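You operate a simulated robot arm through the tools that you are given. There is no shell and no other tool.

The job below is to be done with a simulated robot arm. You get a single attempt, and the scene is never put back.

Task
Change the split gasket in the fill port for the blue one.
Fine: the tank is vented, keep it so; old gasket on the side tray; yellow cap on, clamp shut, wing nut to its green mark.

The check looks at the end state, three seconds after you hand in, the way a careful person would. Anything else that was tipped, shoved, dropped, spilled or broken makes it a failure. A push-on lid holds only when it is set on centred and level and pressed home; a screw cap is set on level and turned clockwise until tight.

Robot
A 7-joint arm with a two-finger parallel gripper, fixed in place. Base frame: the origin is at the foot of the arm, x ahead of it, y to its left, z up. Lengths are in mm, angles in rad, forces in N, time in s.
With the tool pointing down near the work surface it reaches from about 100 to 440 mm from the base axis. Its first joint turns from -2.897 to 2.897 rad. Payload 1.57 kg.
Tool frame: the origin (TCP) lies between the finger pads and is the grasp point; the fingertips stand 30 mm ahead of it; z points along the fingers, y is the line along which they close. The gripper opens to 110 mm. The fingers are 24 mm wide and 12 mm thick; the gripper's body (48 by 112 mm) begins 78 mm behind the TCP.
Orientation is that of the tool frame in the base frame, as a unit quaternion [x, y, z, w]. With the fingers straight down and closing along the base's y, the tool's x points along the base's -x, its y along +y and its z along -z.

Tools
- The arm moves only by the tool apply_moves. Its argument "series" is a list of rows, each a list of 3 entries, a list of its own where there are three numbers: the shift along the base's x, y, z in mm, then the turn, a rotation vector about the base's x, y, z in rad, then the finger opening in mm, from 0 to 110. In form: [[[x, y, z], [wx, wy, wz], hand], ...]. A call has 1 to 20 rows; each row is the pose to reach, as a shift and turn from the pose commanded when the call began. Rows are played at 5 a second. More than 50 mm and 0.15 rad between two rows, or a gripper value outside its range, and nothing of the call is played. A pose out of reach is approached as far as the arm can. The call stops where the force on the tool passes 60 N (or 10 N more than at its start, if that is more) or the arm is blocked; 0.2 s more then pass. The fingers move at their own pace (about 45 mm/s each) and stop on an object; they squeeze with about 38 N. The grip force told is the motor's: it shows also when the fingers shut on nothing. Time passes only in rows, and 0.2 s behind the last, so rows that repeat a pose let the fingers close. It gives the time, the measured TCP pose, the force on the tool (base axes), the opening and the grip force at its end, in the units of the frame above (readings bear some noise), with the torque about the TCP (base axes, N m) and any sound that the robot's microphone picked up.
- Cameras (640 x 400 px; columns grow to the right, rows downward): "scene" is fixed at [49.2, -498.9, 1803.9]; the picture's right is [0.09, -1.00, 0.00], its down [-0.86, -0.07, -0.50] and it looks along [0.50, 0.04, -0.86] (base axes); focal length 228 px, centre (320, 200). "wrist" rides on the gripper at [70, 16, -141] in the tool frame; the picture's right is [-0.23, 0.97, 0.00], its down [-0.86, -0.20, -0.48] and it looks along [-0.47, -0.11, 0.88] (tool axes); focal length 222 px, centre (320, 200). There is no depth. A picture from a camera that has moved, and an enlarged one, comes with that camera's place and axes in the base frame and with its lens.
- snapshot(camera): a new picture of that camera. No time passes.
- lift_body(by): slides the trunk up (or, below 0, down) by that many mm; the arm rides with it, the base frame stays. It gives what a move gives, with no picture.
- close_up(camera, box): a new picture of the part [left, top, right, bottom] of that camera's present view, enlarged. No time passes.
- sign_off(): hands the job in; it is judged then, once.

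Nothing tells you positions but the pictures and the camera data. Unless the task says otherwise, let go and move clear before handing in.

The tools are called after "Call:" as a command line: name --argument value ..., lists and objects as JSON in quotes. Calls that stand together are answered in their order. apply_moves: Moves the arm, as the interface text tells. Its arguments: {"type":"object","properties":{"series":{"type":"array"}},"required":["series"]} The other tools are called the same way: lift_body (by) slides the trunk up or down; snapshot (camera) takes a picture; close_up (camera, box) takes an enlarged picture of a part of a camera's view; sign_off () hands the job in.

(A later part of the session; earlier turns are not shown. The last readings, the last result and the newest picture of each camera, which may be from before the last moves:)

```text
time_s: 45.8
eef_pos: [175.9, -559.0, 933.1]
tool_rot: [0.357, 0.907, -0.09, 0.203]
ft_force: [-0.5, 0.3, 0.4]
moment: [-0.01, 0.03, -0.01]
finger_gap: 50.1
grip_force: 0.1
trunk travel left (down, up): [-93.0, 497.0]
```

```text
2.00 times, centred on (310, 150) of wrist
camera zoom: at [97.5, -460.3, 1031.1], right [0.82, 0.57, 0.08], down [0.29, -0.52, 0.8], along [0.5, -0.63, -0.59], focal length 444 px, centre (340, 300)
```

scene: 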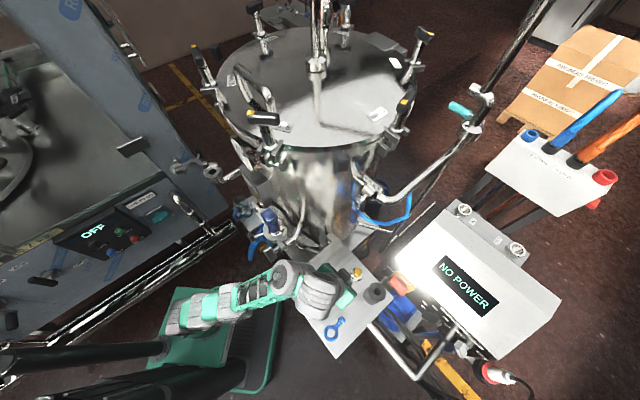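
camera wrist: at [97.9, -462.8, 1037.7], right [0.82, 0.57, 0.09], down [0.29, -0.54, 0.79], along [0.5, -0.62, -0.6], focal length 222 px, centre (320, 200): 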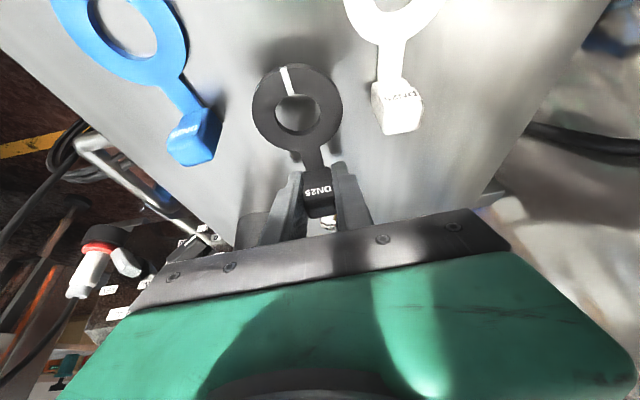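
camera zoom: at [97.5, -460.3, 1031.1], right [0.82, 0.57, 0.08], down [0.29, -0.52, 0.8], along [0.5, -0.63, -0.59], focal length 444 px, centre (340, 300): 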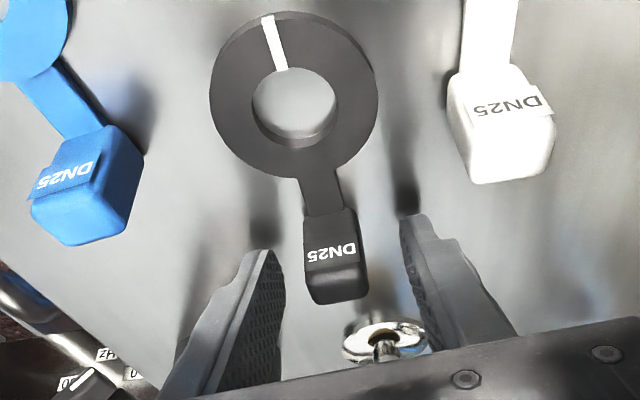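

The old gasket lies flat on the tray, clear of the other two. I'll rise straight up and then move over to the blue gasket for a closer look.

Call:
lift_body --by 60

Call:
apply_moves --series '[[[-15, 5, 0], [0, 0, 0], 50], [[-30, 10, 0], [0, 0, 0], 50], [[-45, 15, 0], [0, 0, 0], 50], [[-60, 20, 0], [0, 0, 0], 50], [[-75, 25, 0], [0, 0, 0], 50], [[-90, 25, 0], [0, 0, 0], 50], [[-95, 20, 0], [0, 0, 0], 50], [[-95, 20, 0], [0, 0, 0], 50]]'

Call:
snapshot --camera "wrist"

Call:
close_up --camera "scene" --box '[270, 230, 410, 370]'

```text
time_s: 46.8
eef_pos: [174.3, -558.3, 993.8]
tool_rot: [0.356, 0.908, -0.089, 0.203]
ft_force: [0.3, 0.3, -0.9]
moment: [-0.01, 0.0, -0.03]
finger_gap: 50.0
grip_force: 0.0
trunk travel left (down, up): [-153.0, 437.0]
```

```text
time_s: 48.6
eef_pos: [80.4, -538.9, 995.6]
tool_rot: [0.357, 0.908, -0.089, 0.203]
ft_force: [0.8, 0.0, 0.0]
moment: [0.02, 0.01, 0.05]
finger_gap: 50.1
grip_force: 0.0
trunk travel left (down, up): [-153.0, 437.0]
```

```text
taken
camera wrist: at [2.2, -441.0, 1091.8], right [0.82, 0.57, 0.08], down [0.29, -0.52, 0.8], along [0.5, -0.63, -0.59], focal length 222 px, centre (320, 200)
```

wrist: 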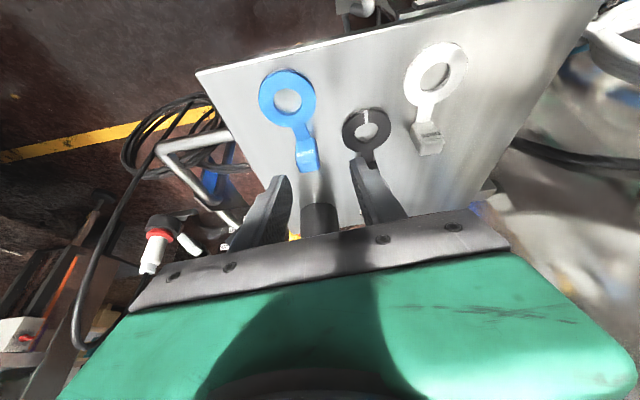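

```text
2.86 times, centred on (340, 300) of scene
camera zoom: at [49.2, -498.9, 1803.9], right [0.09, -1.0, 0.0], down [-0.86, -0.07, -0.5], along [0.5, 0.04, -0.86], focal length 650 px, centre (263, -86)
```

zoom: 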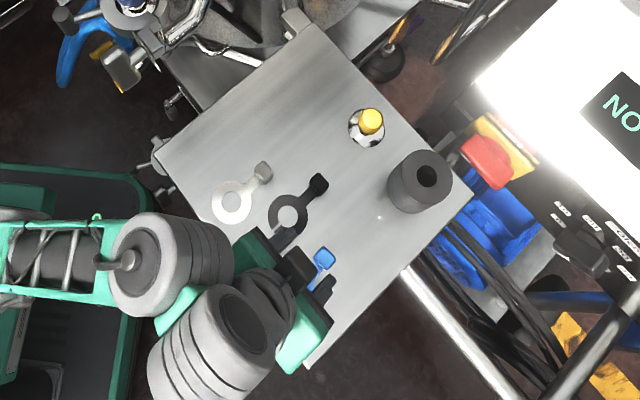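

The old gasket rests well on the tray. Now I'll zoom in on the blue gasket to line up.

Call:
close_up --camera "wrist" --box '[240, 60, 340, 190]'

Call:
close_up --camera "wrist" --box '[280, 125, 340, 185]'

Call:
close_up --camera "wrist" --box '[220, 140, 420, 260]'

```text
3.08 times, centred on (290, 125) of wrist
camera zoom: at [2.2, -441.0, 1091.8], right [0.82, 0.57, 0.08], down [0.29, -0.52, 0.8], along [0.5, -0.63, -0.59], focal length 684 px, centre (412, 431)
```

zoom: 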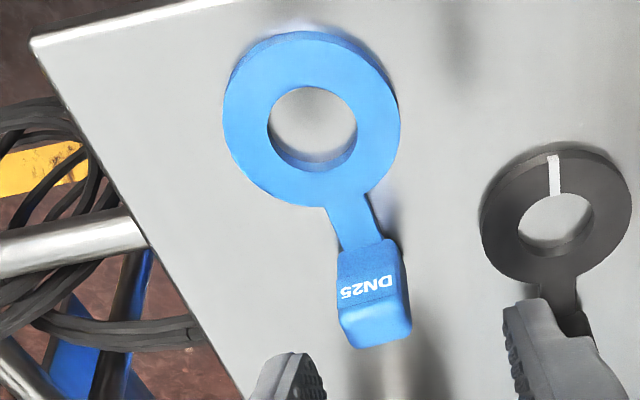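

```text
6.67 times, centred on (310, 155) of wrist
camera zoom: at [2.2, -441.0, 1091.8], right [0.82, 0.57, 0.08], down [0.29, -0.52, 0.8], along [0.5, -0.63, -0.59], focal length 1481 px, centre (387, 500)
```

zoom: 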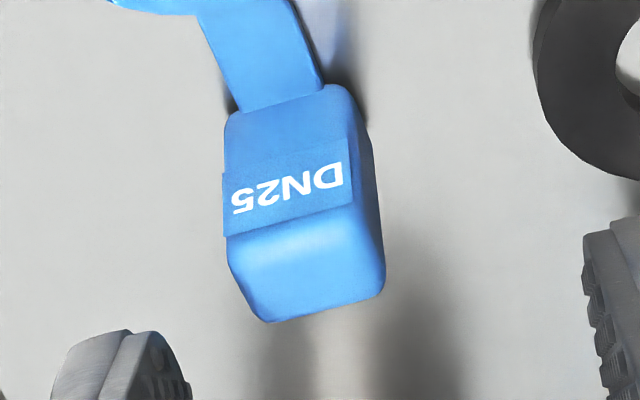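

```text
3.20 times, centred on (320, 200) of wrist
camera zoom: at [2.2, -441.0, 1091.8], right [0.82, 0.57, 0.08], down [0.29, -0.52, 0.8], along [0.5, -0.63, -0.59], focal length 711 px, centre (320, 200)
```

zoom: 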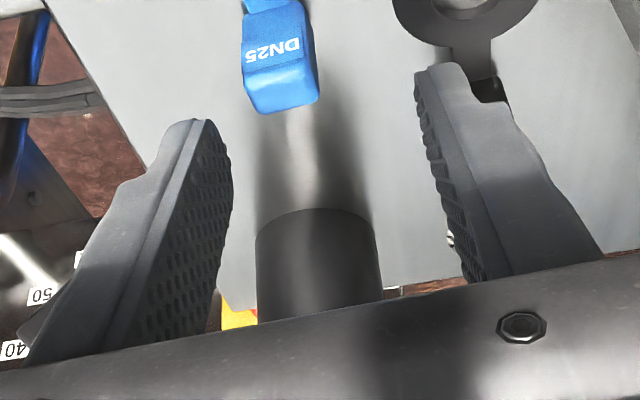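

The blue block measures about 20 × 18 × 30 mm, ring centre near (51, -535), tab azimuth about -40°. I'll narrow the fingers to 36 mm (to stay off the old gasket), turn slightly to match the tab, and shift over the block.

Call:
apply_moves --series '[[[3, -8, 0], [0, 0, 0.02], 36], [[6, -18, 0], [0, 0, 0.04], 36], [[8.8, -28, 0], [0, 0, 0.056], 36], [[8.8, -28, 0], [0, 0, 0.056], 36]]'

Call:
lift_body --by -20

Call:
close_up --camera "wrist" --box '[220, 60, 400, 240]'

```text
time_s: 49.6
eef_pos: [91.9, -556.7, 981.6]
tool_rot: [0.33, 0.917, -0.084, 0.205]
ft_force: [0.5, -0.2, 0.6]
moment: [0.0, 0.0, -0.02]
finger_gap: 36.1
grip_force: 0.1
out of reach, approached as far as the arm can: row 2, 3, 4
trunk travel left (down, up): [-153.0, 437.0]
```

```text
time_s: 50.2
eef_pos: [91.3, -554.3, 965.2]
tool_rot: [0.33, 0.917, -0.088, 0.205]
ft_force: [2.1, -3.6, 26.5]
moment: [-0.64, 0.2, 0.09]
finger_gap: 38.0
grip_force: 1.3
trunk travel left (down, up): [-133.0, 457.0]
```

```text
2.22 times, centred on (310, 150) of wrist
camera zoom: at [8.4, -458.9, 1061.9], right [0.78, 0.62, 0.07], down [0.32, -0.5, 0.81], along [0.54, -0.61, -0.58], focal length 494 px, centre (342, 311)
```

zoom: 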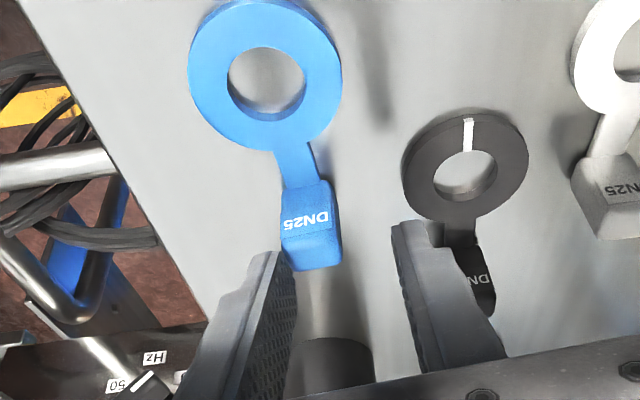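

A fingertip came down on the edge of the block because the arm stopped short of the commanded spot. I'm backing up right away and will re-centre.

Call:
lift_body --by 20

Call:
snapshot --camera "wrist"

Call:
close_up --camera "wrist" --box '[220, 60, 400, 240]'

```text
time_s: 50.9
eef_pos: [91.8, -556.1, 980.9]
tool_rot: [0.332, 0.917, -0.083, 0.203]
ft_force: [0.7, -0.5, 0.3]
moment: [-0.01, 0.01, -0.01]
finger_gap: 35.9
grip_force: 0.1
trunk travel left (down, up): [-153.0, 437.0]
```

```text
taken
camera wrist: at [8.5, -462.1, 1077.5], right [0.78, 0.62, 0.08], down [0.32, -0.51, 0.8], along [0.54, -0.6, -0.59], focal length 222 px, centre (320, 200)
```

wrist: 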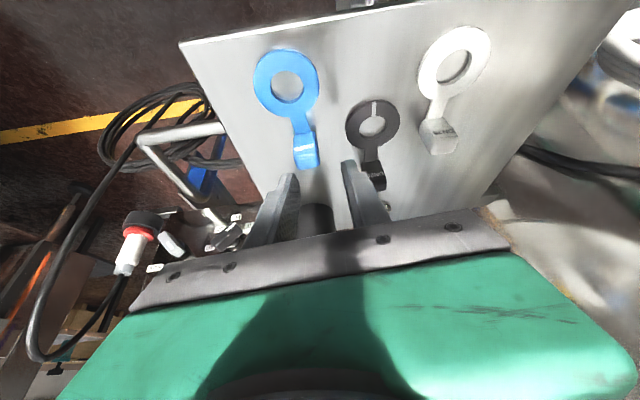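

```text
2.22 times, centred on (310, 150) of wrist
camera zoom: at [8.5, -462.1, 1077.5], right [0.78, 0.62, 0.08], down [0.32, -0.51, 0.8], along [0.54, -0.6, -0.59], focal length 494 px, centre (342, 311)
```

zoom: 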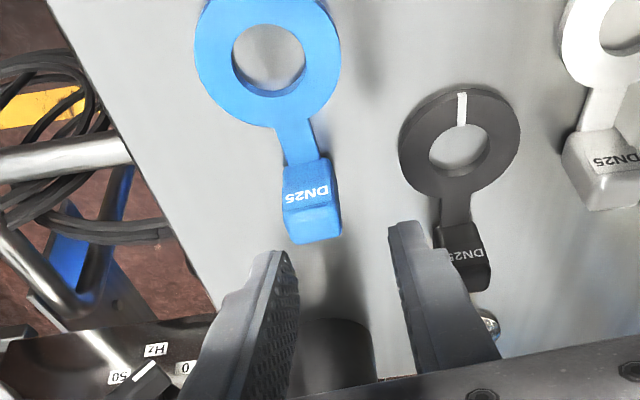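

The blue gasket is unmoved; the fingers need to go about 8 mm sideways, but the arm is at its reach limit in this posture. I'll raise the trunk 50 mm and lower the arm by the same, which should give more reach.

Call:
lift_body --by 50

Call:
apply_moves --series '[[[0, -2, -12], [0, 0, 0], 36], [[-1, -4, -25], [0, 0, 0], 36], [[-1, -7, -37], [0, 0, 0], 36], [[-1.8, -9.7, -50], [0, 0, 0], 36], [[-1.8, -9.7, -50], [0, 0, 0], 36]]'

Call:
close_up --camera "wrist" --box '[220, 60, 400, 240]'

```text
time_s: 51.8
eef_pos: [91.2, -555.3, 1031.9]
tool_rot: [0.331, 0.917, -0.084, 0.204]
ft_force: [0.0, -0.1, 0.0]
moment: [0.02, 0.03, 0.01]
finger_gap: 35.6
grip_force: 0.1
trunk travel left (down, up): [-203.0, 387.0]
```

```text
time_s: 53.0
eef_pos: [90.0, -566.6, 982.2]
tool_rot: [0.331, 0.918, -0.084, 0.204]
ft_force: [0.4, 0.1, -0.1]
moment: [0.01, -0.03, 0.01]
finger_gap: 35.9
grip_force: 0.0
trunk travel left (down, up): [-203.0, 387.0]
```

```text
2.22 times, centred on (310, 150) of wrist
camera zoom: at [6.8, -472.7, 1079.4], right [0.78, 0.62, 0.08], down [0.32, -0.5, 0.8], along [0.53, -0.6, -0.59], focal length 494 px, centre (342, 311)
```

zoom: 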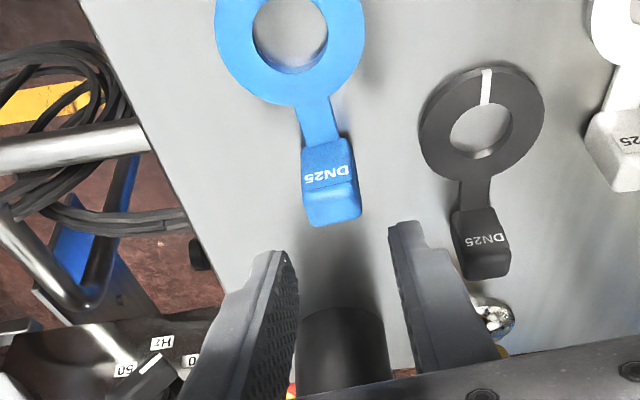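

Now the arm is centred on the block (sideways error about zero). Lowering in small steps with force checks.

Call:
lift_body --by -25

Call:
lift_body --by -12

Call:
close_up --camera "wrist" --box '[220, 60, 400, 240]'

```text
time_s: 53.7
eef_pos: [90.2, -566.0, 957.4]
tool_rot: [0.332, 0.917, -0.084, 0.205]
ft_force: [0.7, -0.2, -0.2]
moment: [0.0, 0.01, -0.02]
finger_gap: 36.1
grip_force: 0.2
trunk travel left (down, up): [-178.0, 412.0]
```

```text
time_s: 54.3
eef_pos: [89.8, -566.3, 945.6]
tool_rot: [0.331, 0.917, -0.085, 0.205]
ft_force: [-0.8, 0.5, -0.6]
moment: [-0.02, -0.01, 0.01]
finger_gap: 35.9
grip_force: 0.0
trunk travel left (down, up): [-166.0, 424.0]
```

```text
2.22 times, centred on (310, 150) of wrist
camera zoom: at [6.8, -472.6, 1042.5], right [0.78, 0.62, 0.08], down [0.32, -0.5, 0.8], along [0.54, -0.6, -0.59], focal length 494 px, centre (342, 311)
```

zoom: 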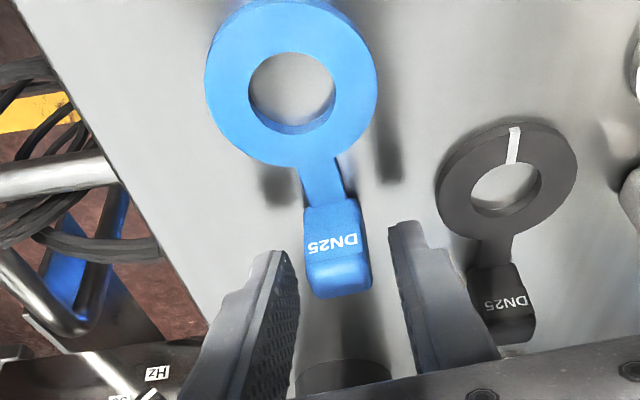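

The fingers straddle the block cleanly. A few more millimetres down, then close.

Call:
lift_body --by -8

Call:
lift_body --by -2

Call:
apply_moves --series '[[[0, 0, 0], [0, 0, 0], 25], [[0, 0, 0], [0, 0, 0], 10], [[0, 0, 0], [0, 0, 0], 0], [[0, 0, 0], [0, 0, 0], 0]]'

Call:
close_up --camera "wrist" --box '[220, 60, 400, 240]'

```text
time_s: 54.9
eef_pos: [91.4, -567.3, 938.4]
tool_rot: [0.331, 0.917, -0.084, 0.205]
ft_force: [-0.4, 0.2, 0.2]
moment: [0.02, -0.01, 0.03]
finger_gap: 36.1
grip_force: 0.1
trunk travel left (down, up): [-158.0, 432.0]
```

```text
time_s: 55.4
eef_pos: [90.1, -566.6, 935.8]
tool_rot: [0.331, 0.917, -0.084, 0.205]
ft_force: [-0.7, 0.5, -0.2]
moment: [0.02, -0.02, 0.03]
finger_gap: 36.1
grip_force: 0.0
trunk travel left (down, up): [-156.0, 434.0]
```

```text
time_s: 56.4
eef_pos: [90.5, -566.1, 935.5]
tool_rot: [0.331, 0.917, -0.084, 0.205]
ft_force: [-0.7, -0.7, 1.4]
moment: [-0.02, -0.05, -0.01]
finger_gap: 20.8
grip_force: 34.9
trunk travel left (down, up): [-156.0, 434.0]
```

```text
2.22 times, centred on (310, 150) of wrist
camera zoom: at [6.7, -472.5, 1032.6], right [0.78, 0.62, 0.08], down [0.32, -0.5, 0.8], along [0.53, -0.61, -0.59], focal length 494 px, centre (342, 311)
```

zoom: 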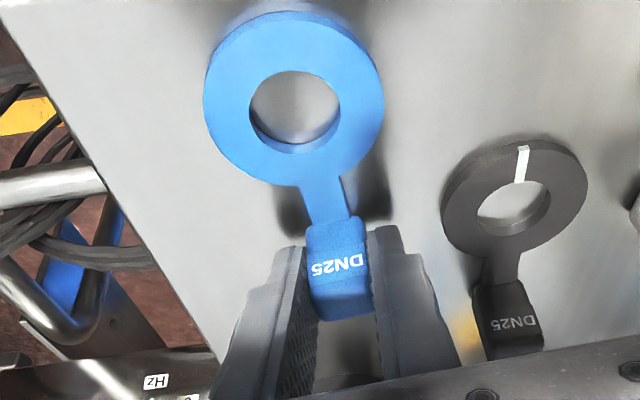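

Gripped at 20.8 mm. Because an earlier tip-only grip slipped, I'll test this one low over the tray: lift a little, check, then a faster, longer lift while still close above it.

Call:
lift_body --by 8

Call:
lift_body --by 20

Call:
close_up --camera "wrist" --box '[220, 60, 400, 240]'

```text
time_s: 57.0
eef_pos: [91.0, -567.7, 943.7]
tool_rot: [0.332, 0.917, -0.085, 0.205]
ft_force: [-0.2, -0.8, 0.2]
moment: [0.01, -0.02, 0.0]
finger_gap: 20.8
grip_force: 33.9
trunk travel left (down, up): [-164.0, 426.0]
```

```text
time_s: 57.7
eef_pos: [89.8, -565.7, 963.5]
tool_rot: [0.332, 0.917, -0.084, 0.205]
ft_force: [0.7, -0.4, -0.8]
moment: [-0.01, -0.03, 0.0]
finger_gap: 20.8
grip_force: 34.5
trunk travel left (down, up): [-184.0, 406.0]
```

```text
2.22 times, centred on (310, 150) of wrist
camera zoom: at [6.8, -472.7, 1060.5], right [0.78, 0.62, 0.08], down [0.32, -0.5, 0.8], along [0.54, -0.6, -0.59], focal length 494 px, centre (342, 311)
```

zoom: 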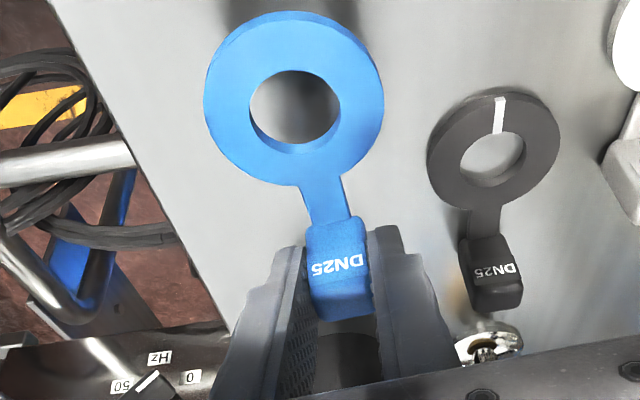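

It is holding with no creep visible. I'll wait two seconds and do a brisk up-and-down to shake-test it while still low over the tray.

Call:
apply_moves --series '[[[0, 0, 0], [0, 0, 0], 0], [[0, 0, 0], [0, 0, 0], 0], [[0, 10, 0], [0, 0, 0], 0], [[0, 0, 0], [0, 0, 0], 0], [[0, 10, 5], [0, 0, 0], 0], [[0, 0, 0], [0, 0, 0], 0], [[0, 0, 0], [0, 0, 0], 0], [[0, 0, 0], [0, 0, 0], 0]]'

Call:
lift_body --by 40

Call:
lift_body --by -30

Call:
close_up --camera "wrist" --box '[220, 60, 400, 240]'

```text
time_s: 59.5
eef_pos: [90.8, -567.6, 965.3]
tool_rot: [0.331, 0.917, -0.085, 0.204]
ft_force: [-0.5, 0.6, -0.8]
moment: [-0.02, -0.05, -0.05]
finger_gap: 20.8
grip_force: 33.8
trunk travel left (down, up): [-184.0, 406.0]
```

```text
time_s: 60.3
eef_pos: [89.9, -567.2, 1004.9]
tool_rot: [0.332, 0.917, -0.084, 0.204]
ft_force: [0.4, 0.3, 0.5]
moment: [-0.02, 0.01, -0.01]
finger_gap: 20.7
grip_force: 33.9
trunk travel left (down, up): [-224.0, 366.0]
```

```text
time_s: 61.0
eef_pos: [90.1, -567.2, 975.4]
tool_rot: [0.331, 0.917, -0.084, 0.204]
ft_force: [-0.3, -0.3, -0.1]
moment: [-0.01, 0.02, -0.02]
finger_gap: 20.9
grip_force: 34.1
trunk travel left (down, up): [-194.0, 396.0]
```

```text
2.22 times, centred on (310, 150) of wrist
camera zoom: at [6.8, -472.8, 1072.2], right [0.78, 0.62, 0.08], down [0.32, -0.5, 0.8], along [0.54, -0.6, -0.59], focal length 494 px, centre (342, 311)
```

zoom: 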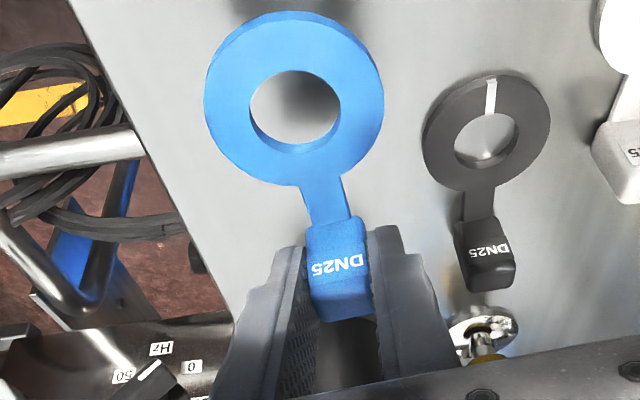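

The grip is stable. I'll raise the trunk in stages, then retrace the high path back toward the fill port.

Call:
lift_body --by 100

Call:
lift_body --by 130

Call:
lift_body --by 130

Call:
snapshot --camera "wrist"

```text
time_s: 62.4
eef_pos: [89.6, -567.6, 1073.9]
tool_rot: [0.331, 0.918, -0.084, 0.204]
ft_force: [-0.1, -0.2, -0.6]
moment: [0.0, -0.03, 0.0]
finger_gap: 20.9
grip_force: 33.9
trunk travel left (down, up): [-294.0, 296.0]
```

```text
time_s: 64.0
eef_pos: [90.1, -567.2, 1205.6]
tool_rot: [0.332, 0.917, -0.084, 0.204]
ft_force: [-0.3, 0.7, -0.8]
moment: [-0.03, 0.0, 0.01]
finger_gap: 20.9
grip_force: 34.7
trunk travel left (down, up): [-424.0, 166.0]
```

```text
time_s: 65.5
eef_pos: [90.2, -567.5, 1335.9]
tool_rot: [0.33, 0.918, -0.083, 0.204]
ft_force: [0.4, -0.2, -0.4]
moment: [-0.03, 0.01, -0.04]
finger_gap: 20.9
grip_force: 33.9
trunk travel left (down, up): [-554.0, 36.0]
```

```text
taken
camera wrist: at [6.9, -473.0, 1432.1], right [0.78, 0.62, 0.08], down [0.32, -0.5, 0.8], along [0.54, -0.6, -0.59], focal length 222 px, centre (320, 200)
```

wrist: 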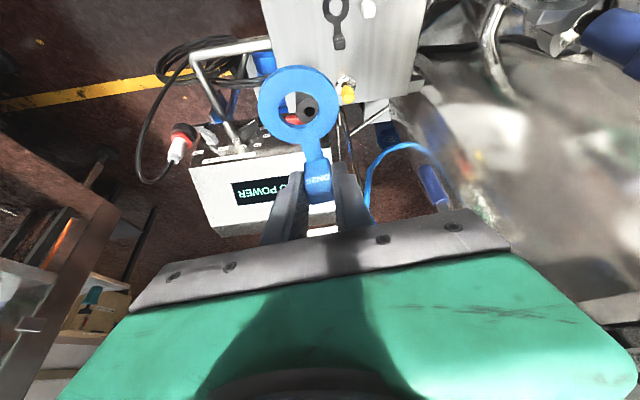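

The blue gasket is still held level at height. Retracting and raising toward the swing path.

Call:
apply_moves --series '[[[5, 18, 8], [0, 0, 0], 0], [[12, 37, 16], [0, 0, 0], 0], [[20, 56, 24], [0, 0, 0], 0], [[30, 75, 32], [0, 0, 0], 0], [[41, 95, 40], [0, 0, 0], 0], [[53, 115, 48], [0, 0, 0], 0], [[65, 135, 56], [0, 0, 0], 0], [[78, 154, 56], [0, 0, 0], 0], [[91, 171, 56], [0, 0, 0], 0]]'

Call:
snapshot --camera "scene"

```text
time_s: 67.5
eef_pos: [180.9, -394.9, 1392.2]
tool_rot: [0.331, 0.917, -0.084, 0.204]
ft_force: [-0.8, 0.3, 0.1]
moment: [-0.03, 0.0, -0.01]
finger_gap: 21.0
grip_force: 34.6
trunk travel left (down, up): [-554.0, 36.0]
```

```text
taken
```

scene: 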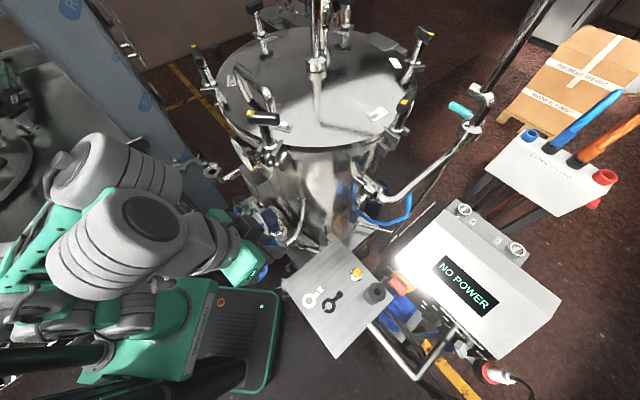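

Good; the gasket is held and the tray is orderly. Swinging back along the same arc toward the port.

Call:
apply_moves --series '[[[20, 22, 0], [0, 0, 0], 0], [[45, 42, 0], [0, 0, 0], 0], [[70, 62, 0], [0, 0, 0], 0], [[97, 84, 0], [0, 0, 0], 0], [[122, 108, 0], [0, 0, 0], 0], [[145, 133, 0], [0, 0, 0], 0], [[166, 158, 0], [0, 0, 0], 0], [[184, 184, 0], [0, 0, 0], 0], [[201, 208, 0], [0, 0, 0], 0]]'

Call:
apply_moves --series '[[[15, 22, 0], [0, 0, 0], 0], [[30, 45, -3], [0, 0, 0], 0], [[46, 68, -6], [0, 0, 0], 0], [[60, 90, -9], [0, 0, 0], 0], [[73, 112, -12], [0, 0, 0], 0], [[88, 132, -15], [0, 0, 0], 0], [[98, 138, -20], [0, 0, 0], 0]]'

Call:
snapshot --camera "wrist"

Call:
snapshot --camera "scene"

```text
time_s: 69.5
eef_pos: [377.8, -194.1, 1384.7]
tool_rot: [0.332, 0.917, -0.084, 0.203]
ft_force: [0.5, -0.9, 0.2]
moment: [0.03, 0.01, -0.02]
finger_gap: 20.9
grip_force: 34.1
out of reach, approached as far as the arm can: row 8, 9
trunk travel left (down, up): [-554.0, 36.0]
```

```text
time_s: 71.1
eef_pos: [470.2, -61.1, 1342.2]
tool_rot: [0.332, 0.917, -0.084, 0.204]
ft_force: [0.6, -0.6, -0.9]
moment: [0.02, -0.06, -0.02]
finger_gap: 20.8
grip_force: 34.1
out of reach, approached as far as the arm can: row 1, 2, 3, 4, 5, 6, 7
trunk travel left (down, up): [-554.0, 36.0]
```

```text
taken
camera wrist: at [387.1, 33.2, 1438.6], right [0.78, 0.62, 0.08], down [0.31, -0.5, 0.8], along [0.54, -0.6, -0.59], focal length 222 px, centre (320, 200)
```

wrist: 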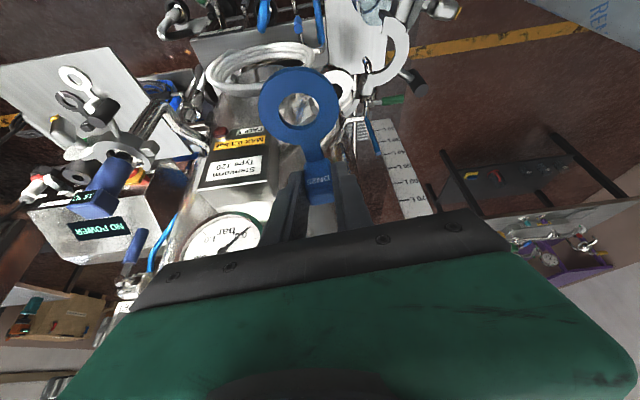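

```text
taken
```

scene: 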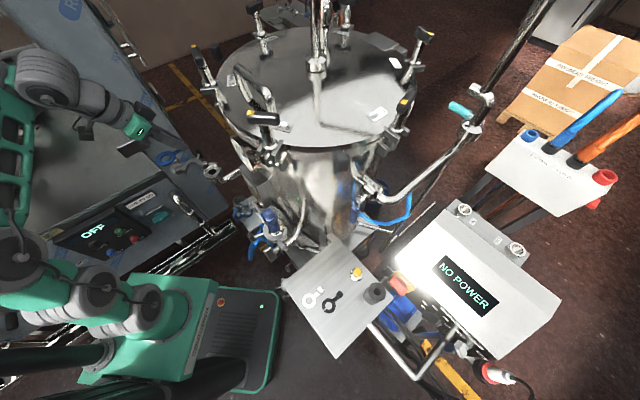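

The blue gasket is back near the port and level. I'll zoom in to measure exactly where the ring sits relative to the tool, and see the port seat.

Call:
close_up --camera "wrist" --box '[240, 50, 400, 220]'

Call:
close_up --camera "scene" --box '[190, 145, 240, 185]'

Call:
close_up --camera "scene" --box '[130, 110, 210, 190]'

```text
2.35 times, centred on (320, 135) of wrist
camera zoom: at [387.1, 33.2, 1438.6], right [0.78, 0.62, 0.08], down [0.31, -0.5, 0.8], along [0.54, -0.6, -0.59], focal length 523 px, centre (320, 353)
```

zoom: 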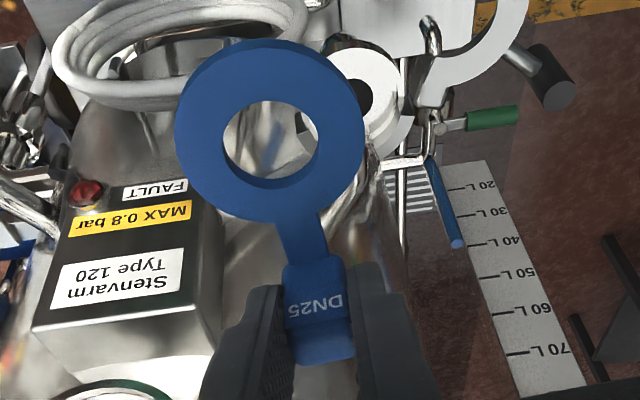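

```text
10.00 times, centred on (215, 165) of scene
camera zoom: at [49.2, -498.9, 1803.9], right [0.09, -1.0, 0.0], down [-0.86, -0.07, -0.5], along [0.5, 0.04, -0.86], focal length 2276 px, centre (1370, 550)
```

zoom: 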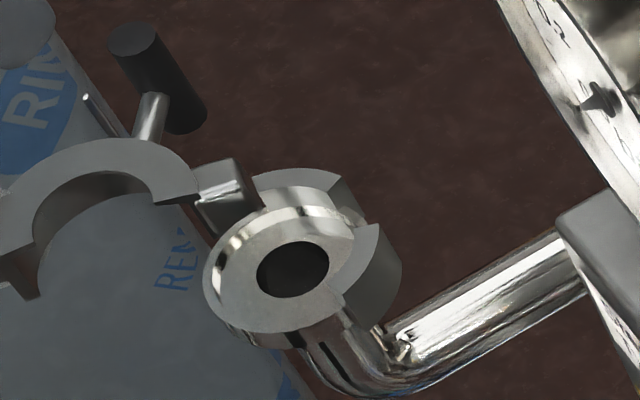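

```text
5.00 times, centred on (170, 150) of scene
camera zoom: at [49.2, -498.9, 1803.9], right [0.09, -1.0, 0.0], down [-0.86, -0.07, -0.5], along [0.5, 0.04, -0.86], focal length 1138 px, centre (1070, 450)
```

zoom: 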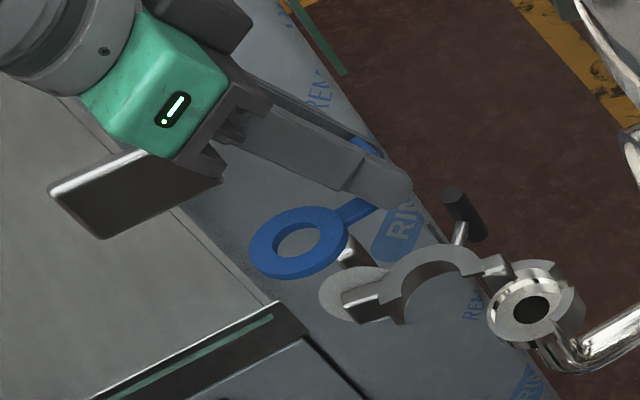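

The seat is a shallow recess with a bevelled rim that helps centring. The ring centre is about 48 mm behind the TCP, so the target is again about (553, -99); I'll move there at height with the small yaw correction.

Call:
apply_moves --series '[[[15, -5, -3], [0, 0, -0.01], 0], [[30, -11, -6], [0, 0, -0.02], 0], [[45, -18, -10], [0, 0, -0.03], 0], [[60, -25, -14], [0, 0, -0.04], 0], [[72, -32, -18], [0, 0, -0.05], 0], [[83, -38, -20], [0, 0, -0.056], 0], [[83, -38, -20], [0, 0, -0.056], 0]]'

Call:
lift_body --by -60

Call:
close_up --camera "scene" --box '[170, 120, 250, 190]'

Call:
close_up --camera "wrist" --box '[240, 20, 400, 220]'

```text
time_s: 72.7
eef_pos: [553.2, -99.7, 1318.7]
tool_rot: [0.357, 0.908, -0.089, 0.202]
ft_force: [0.3, 0.3, 0.7]
moment: [0.01, 0.0, 0.02]
finger_gap: 20.8
grip_force: 33.9
trunk travel left (down, up): [-554.0, 36.0]
```

```text
time_s: 73.7
eef_pos: [551.0, -100.6, 1259.3]
tool_rot: [0.357, 0.907, -0.09, 0.202]
ft_force: [-0.9, 0.5, 0.4]
moment: [0.0, -0.02, -0.02]
finger_gap: 20.8
grip_force: 33.8
trunk travel left (down, up): [-494.0, 96.0]
```

```text
5.71 times, centred on (210, 155) of scene
camera zoom: at [49.2, -498.9, 1803.9], right [0.09, -1.0, 0.0], down [-0.86, -0.07, -0.5], along [0.5, 0.04, -0.86], focal length 1301 px, centre (949, 457)
```

zoom: 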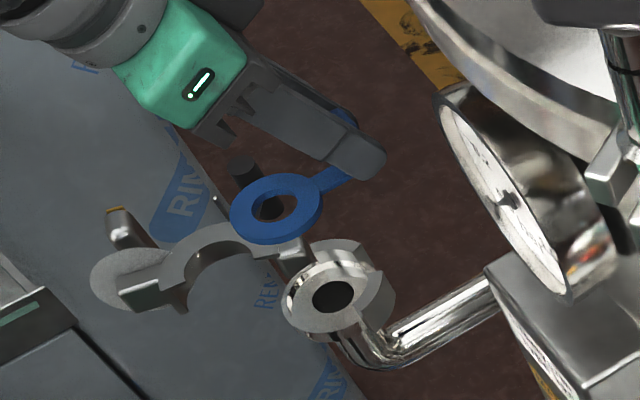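

```text
2.00 times, centred on (320, 120) of wrist
camera zoom: at [474.5, -1.8, 1355.4], right [0.82, 0.57, 0.08], down [0.29, -0.52, 0.8], along [0.5, -0.63, -0.59], focal length 444 px, centre (320, 360)
```

zoom: 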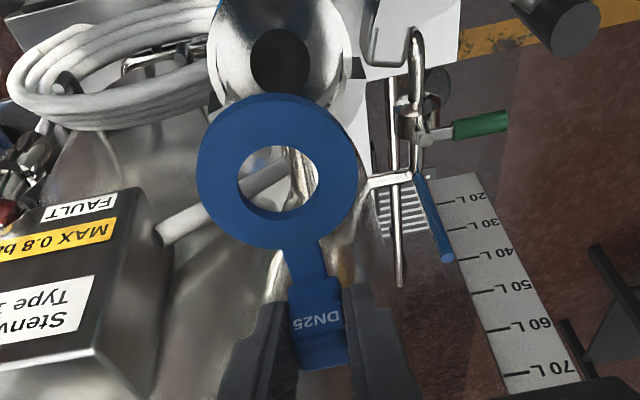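

The ring hovers above the port. I'll lower to about 25 mm above the seat and compare ring and seat in both views.

Call:
lift_body --by -50

Call:
close_up --camera "scene" --box '[190, 140, 240, 180]'

Call:
close_up --camera "wrist" --box '[240, 20, 400, 220]'

```text
time_s: 74.7
eef_pos: [551.8, -100.1, 1210.0]
tool_rot: [0.357, 0.907, -0.09, 0.203]
ft_force: [0.0, -0.1, -0.6]
moment: [0.0, -0.04, -0.01]
finger_gap: 21.1
grip_force: 34.4
trunk travel left (down, up): [-444.0, 146.0]
```

```text
10.00 times, centred on (215, 160) of scene
camera zoom: at [49.2, -498.9, 1803.9], right [0.09, -1.0, 0.0], down [-0.86, -0.07, -0.5], along [0.5, 0.04, -0.86], focal length 2276 px, centre (1370, 600)
```

zoom: 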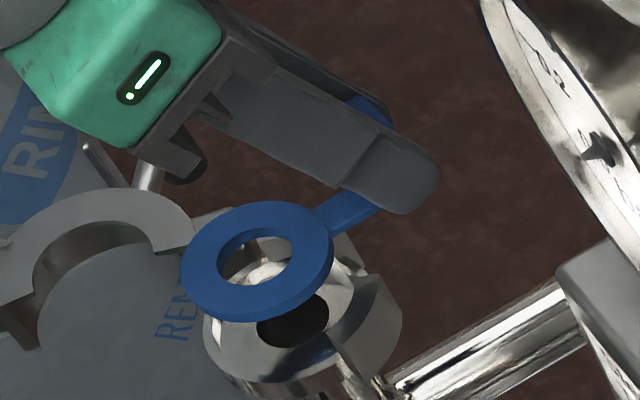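

```text
2.00 times, centred on (320, 120) of wrist
camera zoom: at [474.5, -1.8, 1305.4], right [0.82, 0.57, 0.08], down [0.29, -0.52, 0.8], along [0.5, -0.63, -0.59], focal length 444 px, centre (320, 360)
```

zoom: 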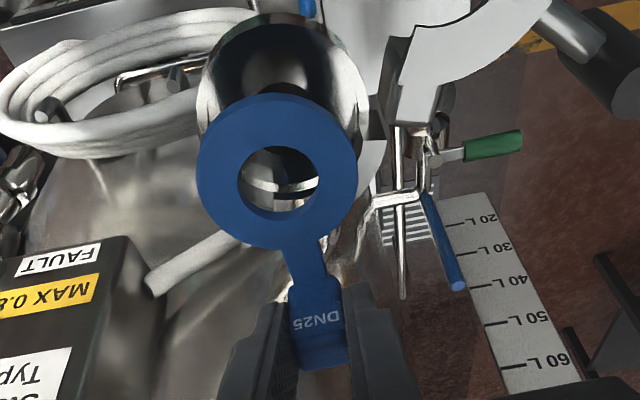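

Both views say the ring is about 2.5 mm off sideways (toward -u). I'll correct by (+1.4, +2.2) mm and lower to just above the rim.

Call:
apply_moves --series '[[[0.7, 1.1, 0], [0, 0, 0], 0], [[1.4, 2.2, 0], [0, 0, 0], 0], [[1.4, 2.2, 0], [0, 0, 0], 0]]'

Call:
lift_body --by -16

Call:
close_up --camera "scene" --box '[190, 140, 240, 180]'

Call:
close_up --camera "wrist" --box '[240, 40, 360, 180]'

```text
time_s: 75.5
eef_pos: [553.1, -98.2, 1209.6]
tool_rot: [0.357, 0.907, -0.09, 0.203]
ft_force: [0.0, 0.3, -0.2]
moment: [0.01, 0.0, 0.01]
finger_gap: 21.2
grip_force: 33.9
trunk travel left (down, up): [-444.0, 146.0]
```

```text
time_s: 76.1
eef_pos: [553.8, -98.3, 1191.5]
tool_rot: [0.357, 0.908, -0.09, 0.201]
ft_force: [0.0, -0.5, -0.6]
moment: [-0.01, -0.04, 0.04]
finger_gap: 20.9
grip_force: 34.1
trunk travel left (down, up): [-428.0, 162.0]
```

```text
10.00 times, centred on (215, 160) of scene
camera zoom: at [49.2, -498.9, 1803.9], right [0.09, -1.0, 0.0], down [-0.86, -0.07, -0.5], along [0.5, 0.04, -0.86], focal length 2276 px, centre (1370, 600)
```

zoom: 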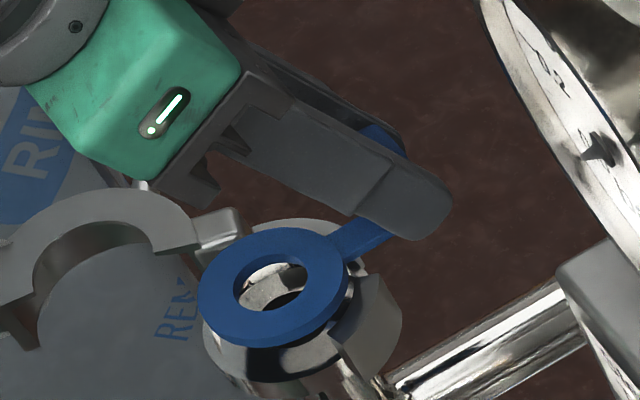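

```text
2.86 times, centred on (300, 110) of wrist
camera zoom: at [475.7, -0.1, 1289.3], right [0.82, 0.57, 0.08], down [0.29, -0.52, 0.8], along [0.5, -0.63, -0.59], focal length 635 px, centre (377, 457)
```

zoom: 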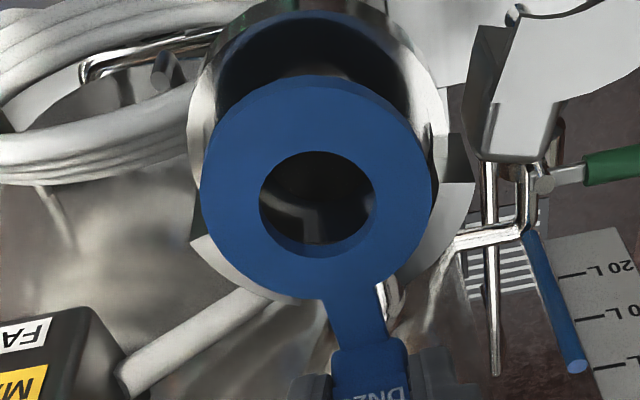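

The ring is now concentric with the seat in both views. Lowering in small steps until it touches.

Call:
lift_body --by -7

Call:
lift_body --by -4

Call:
close_up --camera "scene" --box '[195, 145, 235, 180]'

Call:
close_up --camera "wrist" --box '[240, 40, 360, 180]'

```text
time_s: 76.7
eef_pos: [553.6, -98.7, 1185.8]
tool_rot: [0.357, 0.908, -0.089, 0.202]
ft_force: [-0.7, -0.3, 0.5]
moment: [-0.01, -0.07, 0.02]
finger_gap: 21.0
grip_force: 34.4
trunk travel left (down, up): [-421.0, 169.0]
```

```text
time_s: 77.2
eef_pos: [554.1, -99.1, 1182.2]
tool_rot: [0.357, 0.908, -0.09, 0.201]
ft_force: [0.1, 0.5, -0.4]
moment: [-0.03, -0.01, -0.01]
finger_gap: 20.8
grip_force: 34.2
trunk travel left (down, up): [-417.0, 173.0]
```

```text
11.43 times, centred on (215, 162) of scene
camera zoom: at [49.2, -498.9, 1803.9], right [0.09, -1.0, 0.0], down [-0.86, -0.07, -0.5], along [0.5, 0.04, -0.86], focal length 2602 px, centre (1520, 629)
```

zoom: 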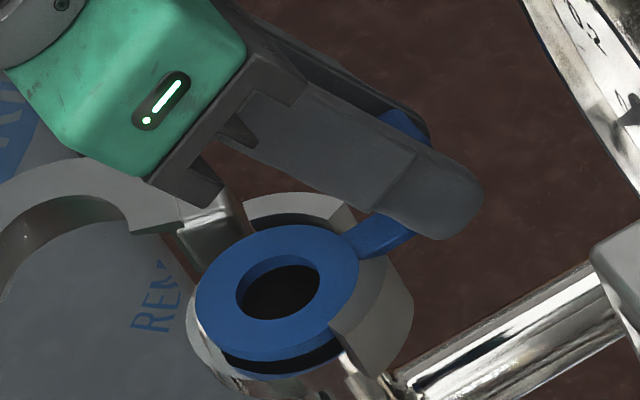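

```text
2.86 times, centred on (300, 110) of wrist
camera zoom: at [475.8, -0.1, 1278.3], right [0.82, 0.57, 0.08], down [0.29, -0.52, 0.8], along [0.5, -0.63, -0.59], focal length 635 px, centre (377, 457)
```

zoom: 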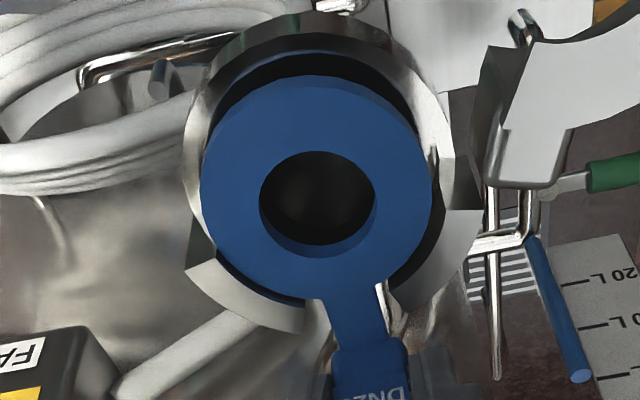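

Well nested inside the half clamp and rim. Going down in 2–3 mm steps until a light touch.

Call:
lift_body --by -3

Call:
lift_body --by -2

Call:
close_up --camera "scene" --box '[195, 145, 235, 180]'

Call:
close_up --camera "wrist" --box '[240, 40, 360, 180]'

```text
time_s: 77.7
eef_pos: [552.4, -97.9, 1178.0]
tool_rot: [0.357, 0.908, -0.09, 0.202]
ft_force: [-0.5, -0.7, -0.6]
moment: [0.01, -0.03, 0.01]
finger_gap: 20.9
grip_force: 34.4
trunk travel left (down, up): [-414.0, 176.0]
```

```text
time_s: 78.2
eef_pos: [552.8, -99.3, 1175.8]
tool_rot: [0.357, 0.908, -0.09, 0.201]
ft_force: [0.2, 0.8, -0.4]
moment: [-0.02, -0.02, 0.0]
finger_gap: 20.8
grip_force: 34.5
trunk travel left (down, up): [-412.0, 178.0]
```

```text
11.43 times, centred on (215, 162) of scene
camera zoom: at [49.2, -498.9, 1803.9], right [0.09, -1.0, 0.0], down [-0.86, -0.07, -0.5], along [0.5, 0.04, -0.86], focal length 2602 px, centre (1520, 629)
```

zoom: 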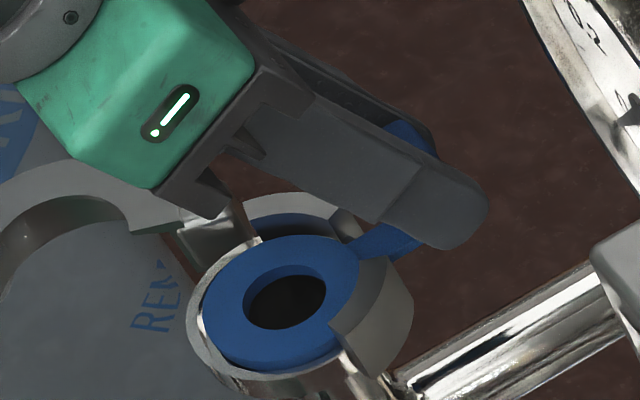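

```text
2.86 times, centred on (300, 110) of wrist
camera zoom: at [475.8, -0.1, 1273.3], right [0.82, 0.57, 0.08], down [0.29, -0.52, 0.8], along [0.5, -0.63, -0.59], focal length 635 px, centre (377, 457)
```

zoom: 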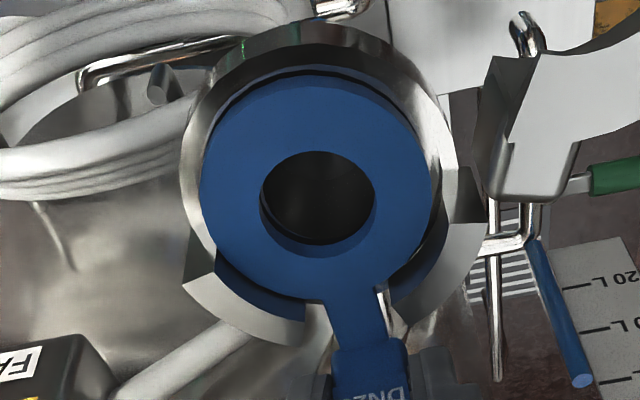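

Still no touch but it is within the rim. Continuing 1.5 mm at a time.

Call:
lift_body --by -2

Call:
lift_body --by -1.5

Call:
close_up --camera "scene" --box '[195, 145, 235, 180]'

```text
time_s: 78.7
eef_pos: [554.1, -98.9, 1174.2]
tool_rot: [0.357, 0.907, -0.089, 0.203]
ft_force: [1.5, 0.1, 5.8]
moment: [0.25, 0.05, -0.09]
finger_gap: 20.8
grip_force: 33.5
trunk travel left (down, up): [-410.0, 180.0]
```

```text
time_s: 79.2
eef_pos: [552.3, -98.8, 1175.5]
tool_rot: [0.358, 0.907, -0.089, 0.204]
ft_force: [5.4, -0.4, 19.0]
moment: [0.61, 0.14, -0.11]
finger_gap: 21.1
grip_force: 34.4
trunk travel left (down, up): [-408.0, 182.0]
```

```text
11.43 times, centred on (215, 162) of scene
camera zoom: at [49.2, -498.9, 1803.9], right [0.09, -1.0, 0.0], down [-0.86, -0.07, -0.5], along [0.5, 0.04, -0.86], focal length 2602 px, centre (1520, 629)
```

zoom: 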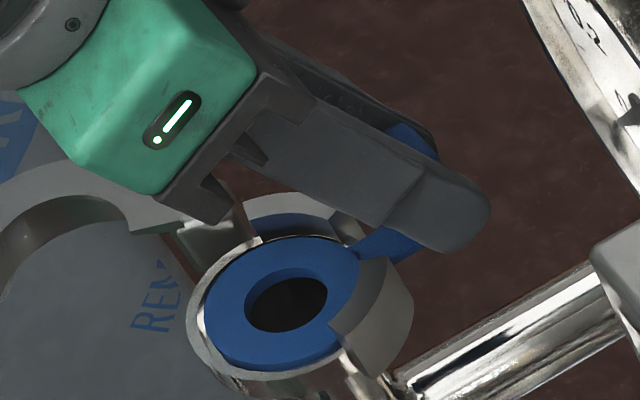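

Light contact is felt at the seat height (bottom of gasket near z 1139–1141). I'll back off the last 1.5 mm to relax it and release, then look at how it sits.

Call:
lift_body --by 1.5

Call:
apply_moves --series '[[[0, 0, 0], [0, 0, 0], 26], [[0, 0, 0], [0, 0, 0], 32], [[0, 0, 0], [0, 0, 0], 40], [[0, 0, 0], [0, 0, 0], 44], [[0, 0, 0], [0, 0, 0], 44]]'

Call:
close_up --camera "scene" --box '[195, 145, 235, 180]'

Call:
close_up --camera "wrist" --box '[240, 40, 360, 180]'

```text
time_s: 79.8
eef_pos: [552.9, -98.6, 1175.1]
tool_rot: [0.357, 0.907, -0.09, 0.202]
ft_force: [5.1, -0.9, 15.9]
moment: [0.36, -0.03, -0.09]
finger_gap: 21.0
grip_force: 33.7
trunk travel left (down, up): [-410.0, 180.0]
```

```text
time_s: 81.0
eef_pos: [553.9, -97.5, 1174.0]
tool_rot: [0.357, 0.908, -0.09, 0.201]
ft_force: [-0.2, -0.5, 0.0]
moment: [0.04, 0.0, 0.02]
finger_gap: 43.9
grip_force: 0.1
trunk travel left (down, up): [-410.0, 180.0]
```

```text
11.43 times, centred on (215, 162) of scene
camera zoom: at [49.2, -498.9, 1803.9], right [0.09, -1.0, 0.0], down [-0.86, -0.07, -0.5], along [0.5, 0.04, -0.86], focal length 2602 px, centre (1520, 629)
```

zoom: 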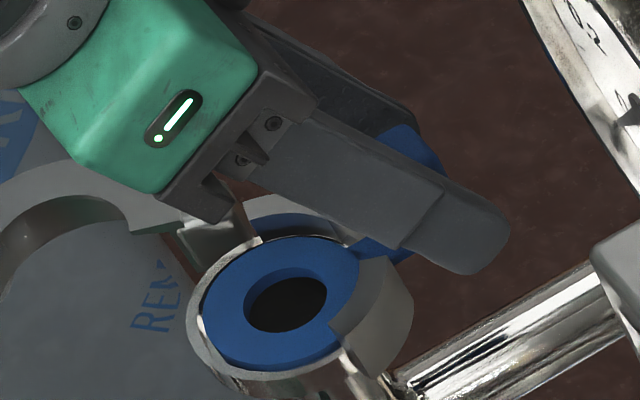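

```text
2.86 times, centred on (300, 110) of wrist
camera zoom: at [475.8, -0.1, 1271.3], right [0.82, 0.57, 0.08], down [0.29, -0.52, 0.8], along [0.5, -0.63, -0.59], focal length 635 px, centre (377, 457)
```

zoom: 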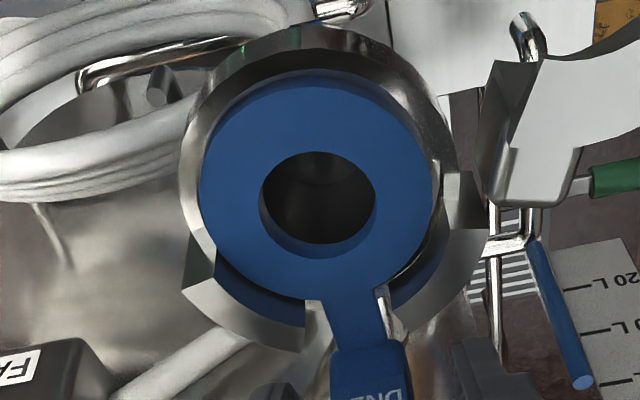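

The blue gasket sits concentric in the seat with its tab in the slot. I'll withdraw straight up and check it again.

Call:
lift_body --by 25

Call:
lift_body --by 60

Call:
close_up --camera "scene" --box '[195, 145, 235, 180]'

Call:
close_up --camera "wrist" --box '[250, 0, 370, 140]'

```text
time_s: 81.7
eef_pos: [553.2, -98.9, 1199.8]
tool_rot: [0.357, 0.908, -0.089, 0.202]
ft_force: [-0.5, 0.2, -0.1]
moment: [0.0, -0.02, -0.03]
finger_gap: 44.2
grip_force: 0.1
trunk travel left (down, up): [-435.0, 155.0]
```

```text
time_s: 82.7
eef_pos: [553.3, -98.9, 1260.3]
tool_rot: [0.357, 0.908, -0.089, 0.202]
ft_force: [-0.6, -1.4, -0.5]
moment: [-0.01, -0.02, 0.03]
finger_gap: 43.9
grip_force: 0.1
trunk travel left (down, up): [-495.0, 95.0]
```

```text
11.43 times, centred on (215, 162) of scene
camera zoom: at [49.2, -498.9, 1803.9], right [0.09, -1.0, 0.0], down [-0.86, -0.07, -0.5], along [0.5, 0.04, -0.86], focal length 2602 px, centre (1520, 629)
```

zoom: 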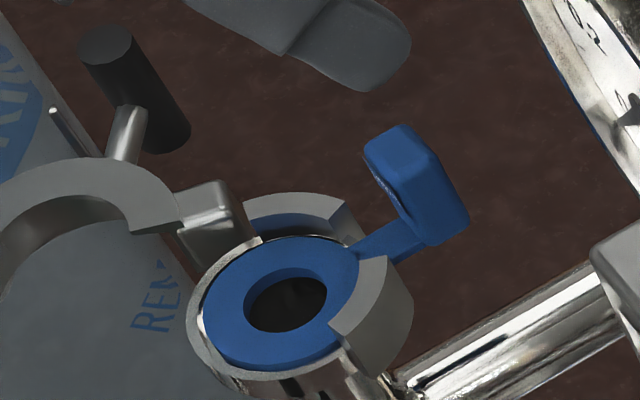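

```text
2.86 times, centred on (310, 70) of wrist
camera zoom: at [475.9, 0.0, 1356.2], right [0.82, 0.57, 0.08], down [0.29, -0.52, 0.8], along [0.5, -0.63, -0.59], focal length 635 px, centre (349, 571)
```

zoom: 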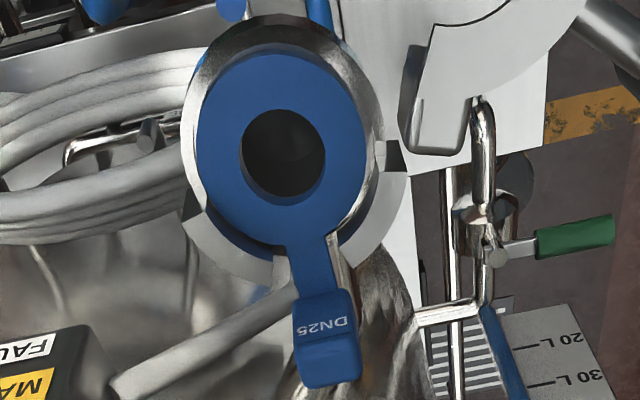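

The blue gasket is seated concentrically with its tab in the slot. Next is the cap on the tray, which is far out (about 673 mm from the axis), so I'll need a strongly tilted tool; first I back away from the port and rise.

Call:
apply_moves --series '[[[-10, 5, 5], [0, 0, 0], 44], [[-25, 14, 12], [0, 0, 0], 44], [[-42, 24, 20], [0, 0, 0], 44], [[-60, 32, 30], [0, 0, 0], 44], [[-75, 37, 40], [0, 0, 0], 44], [[-85, 40, 50], [0, 0, 0], 44], [[-85, 40, 60], [0, 0, 0], 44]]'

Call:
lift_body --by 50

Call:
apply_moves --series '[[[0, 0, 0], [0, 0, -0.11], 50], [[0, 0, 0], [0, 0, -0.22], 50], [[0, 0, 0], [0, 0, -0.33], 50], [[0, 0, 0], [0, 0, -0.433], 50], [[0, 0, 0], [0, 0, -0.433], 50]]'

```text
time_s: 84.3
eef_pos: [472.6, -71.2, 1275.4]
tool_rot: [0.357, 0.907, -0.091, 0.202]
ft_force: [-0.7, 0.5, -0.3]
moment: [0.02, -0.05, -0.01]
finger_gap: 44.0
grip_force: 0.1
out of reach, approached as far as the arm can: row 3, 4, 5, 6, 7
trunk travel left (down, up): [-495.0, 95.0]
```

```text
time_s: 85.2
eef_pos: [472.7, -70.5, 1324.4]
tool_rot: [0.357, 0.908, -0.09, 0.202]
ft_force: [0.6, 0.0, 0.2]
moment: [0.02, 0.0, -0.03]
finger_gap: 43.8
grip_force: 0.1
trunk travel left (down, up): [-545.0, 45.0]
```

```text
time_s: 86.4
eef_pos: [465.4, -73.6, 1271.3]
tool_rot: [0.52, 0.825, -0.124, 0.182]
ft_force: [-0.2, -0.1, 0.4]
moment: [0.02, -0.03, 0.02]
finger_gap: 50.0
grip_force: 0.0
out of reach, approached as far as the arm can: row 1, 2, 3, 4, 5
trunk travel left (down, up): [-545.0, 45.0]
```

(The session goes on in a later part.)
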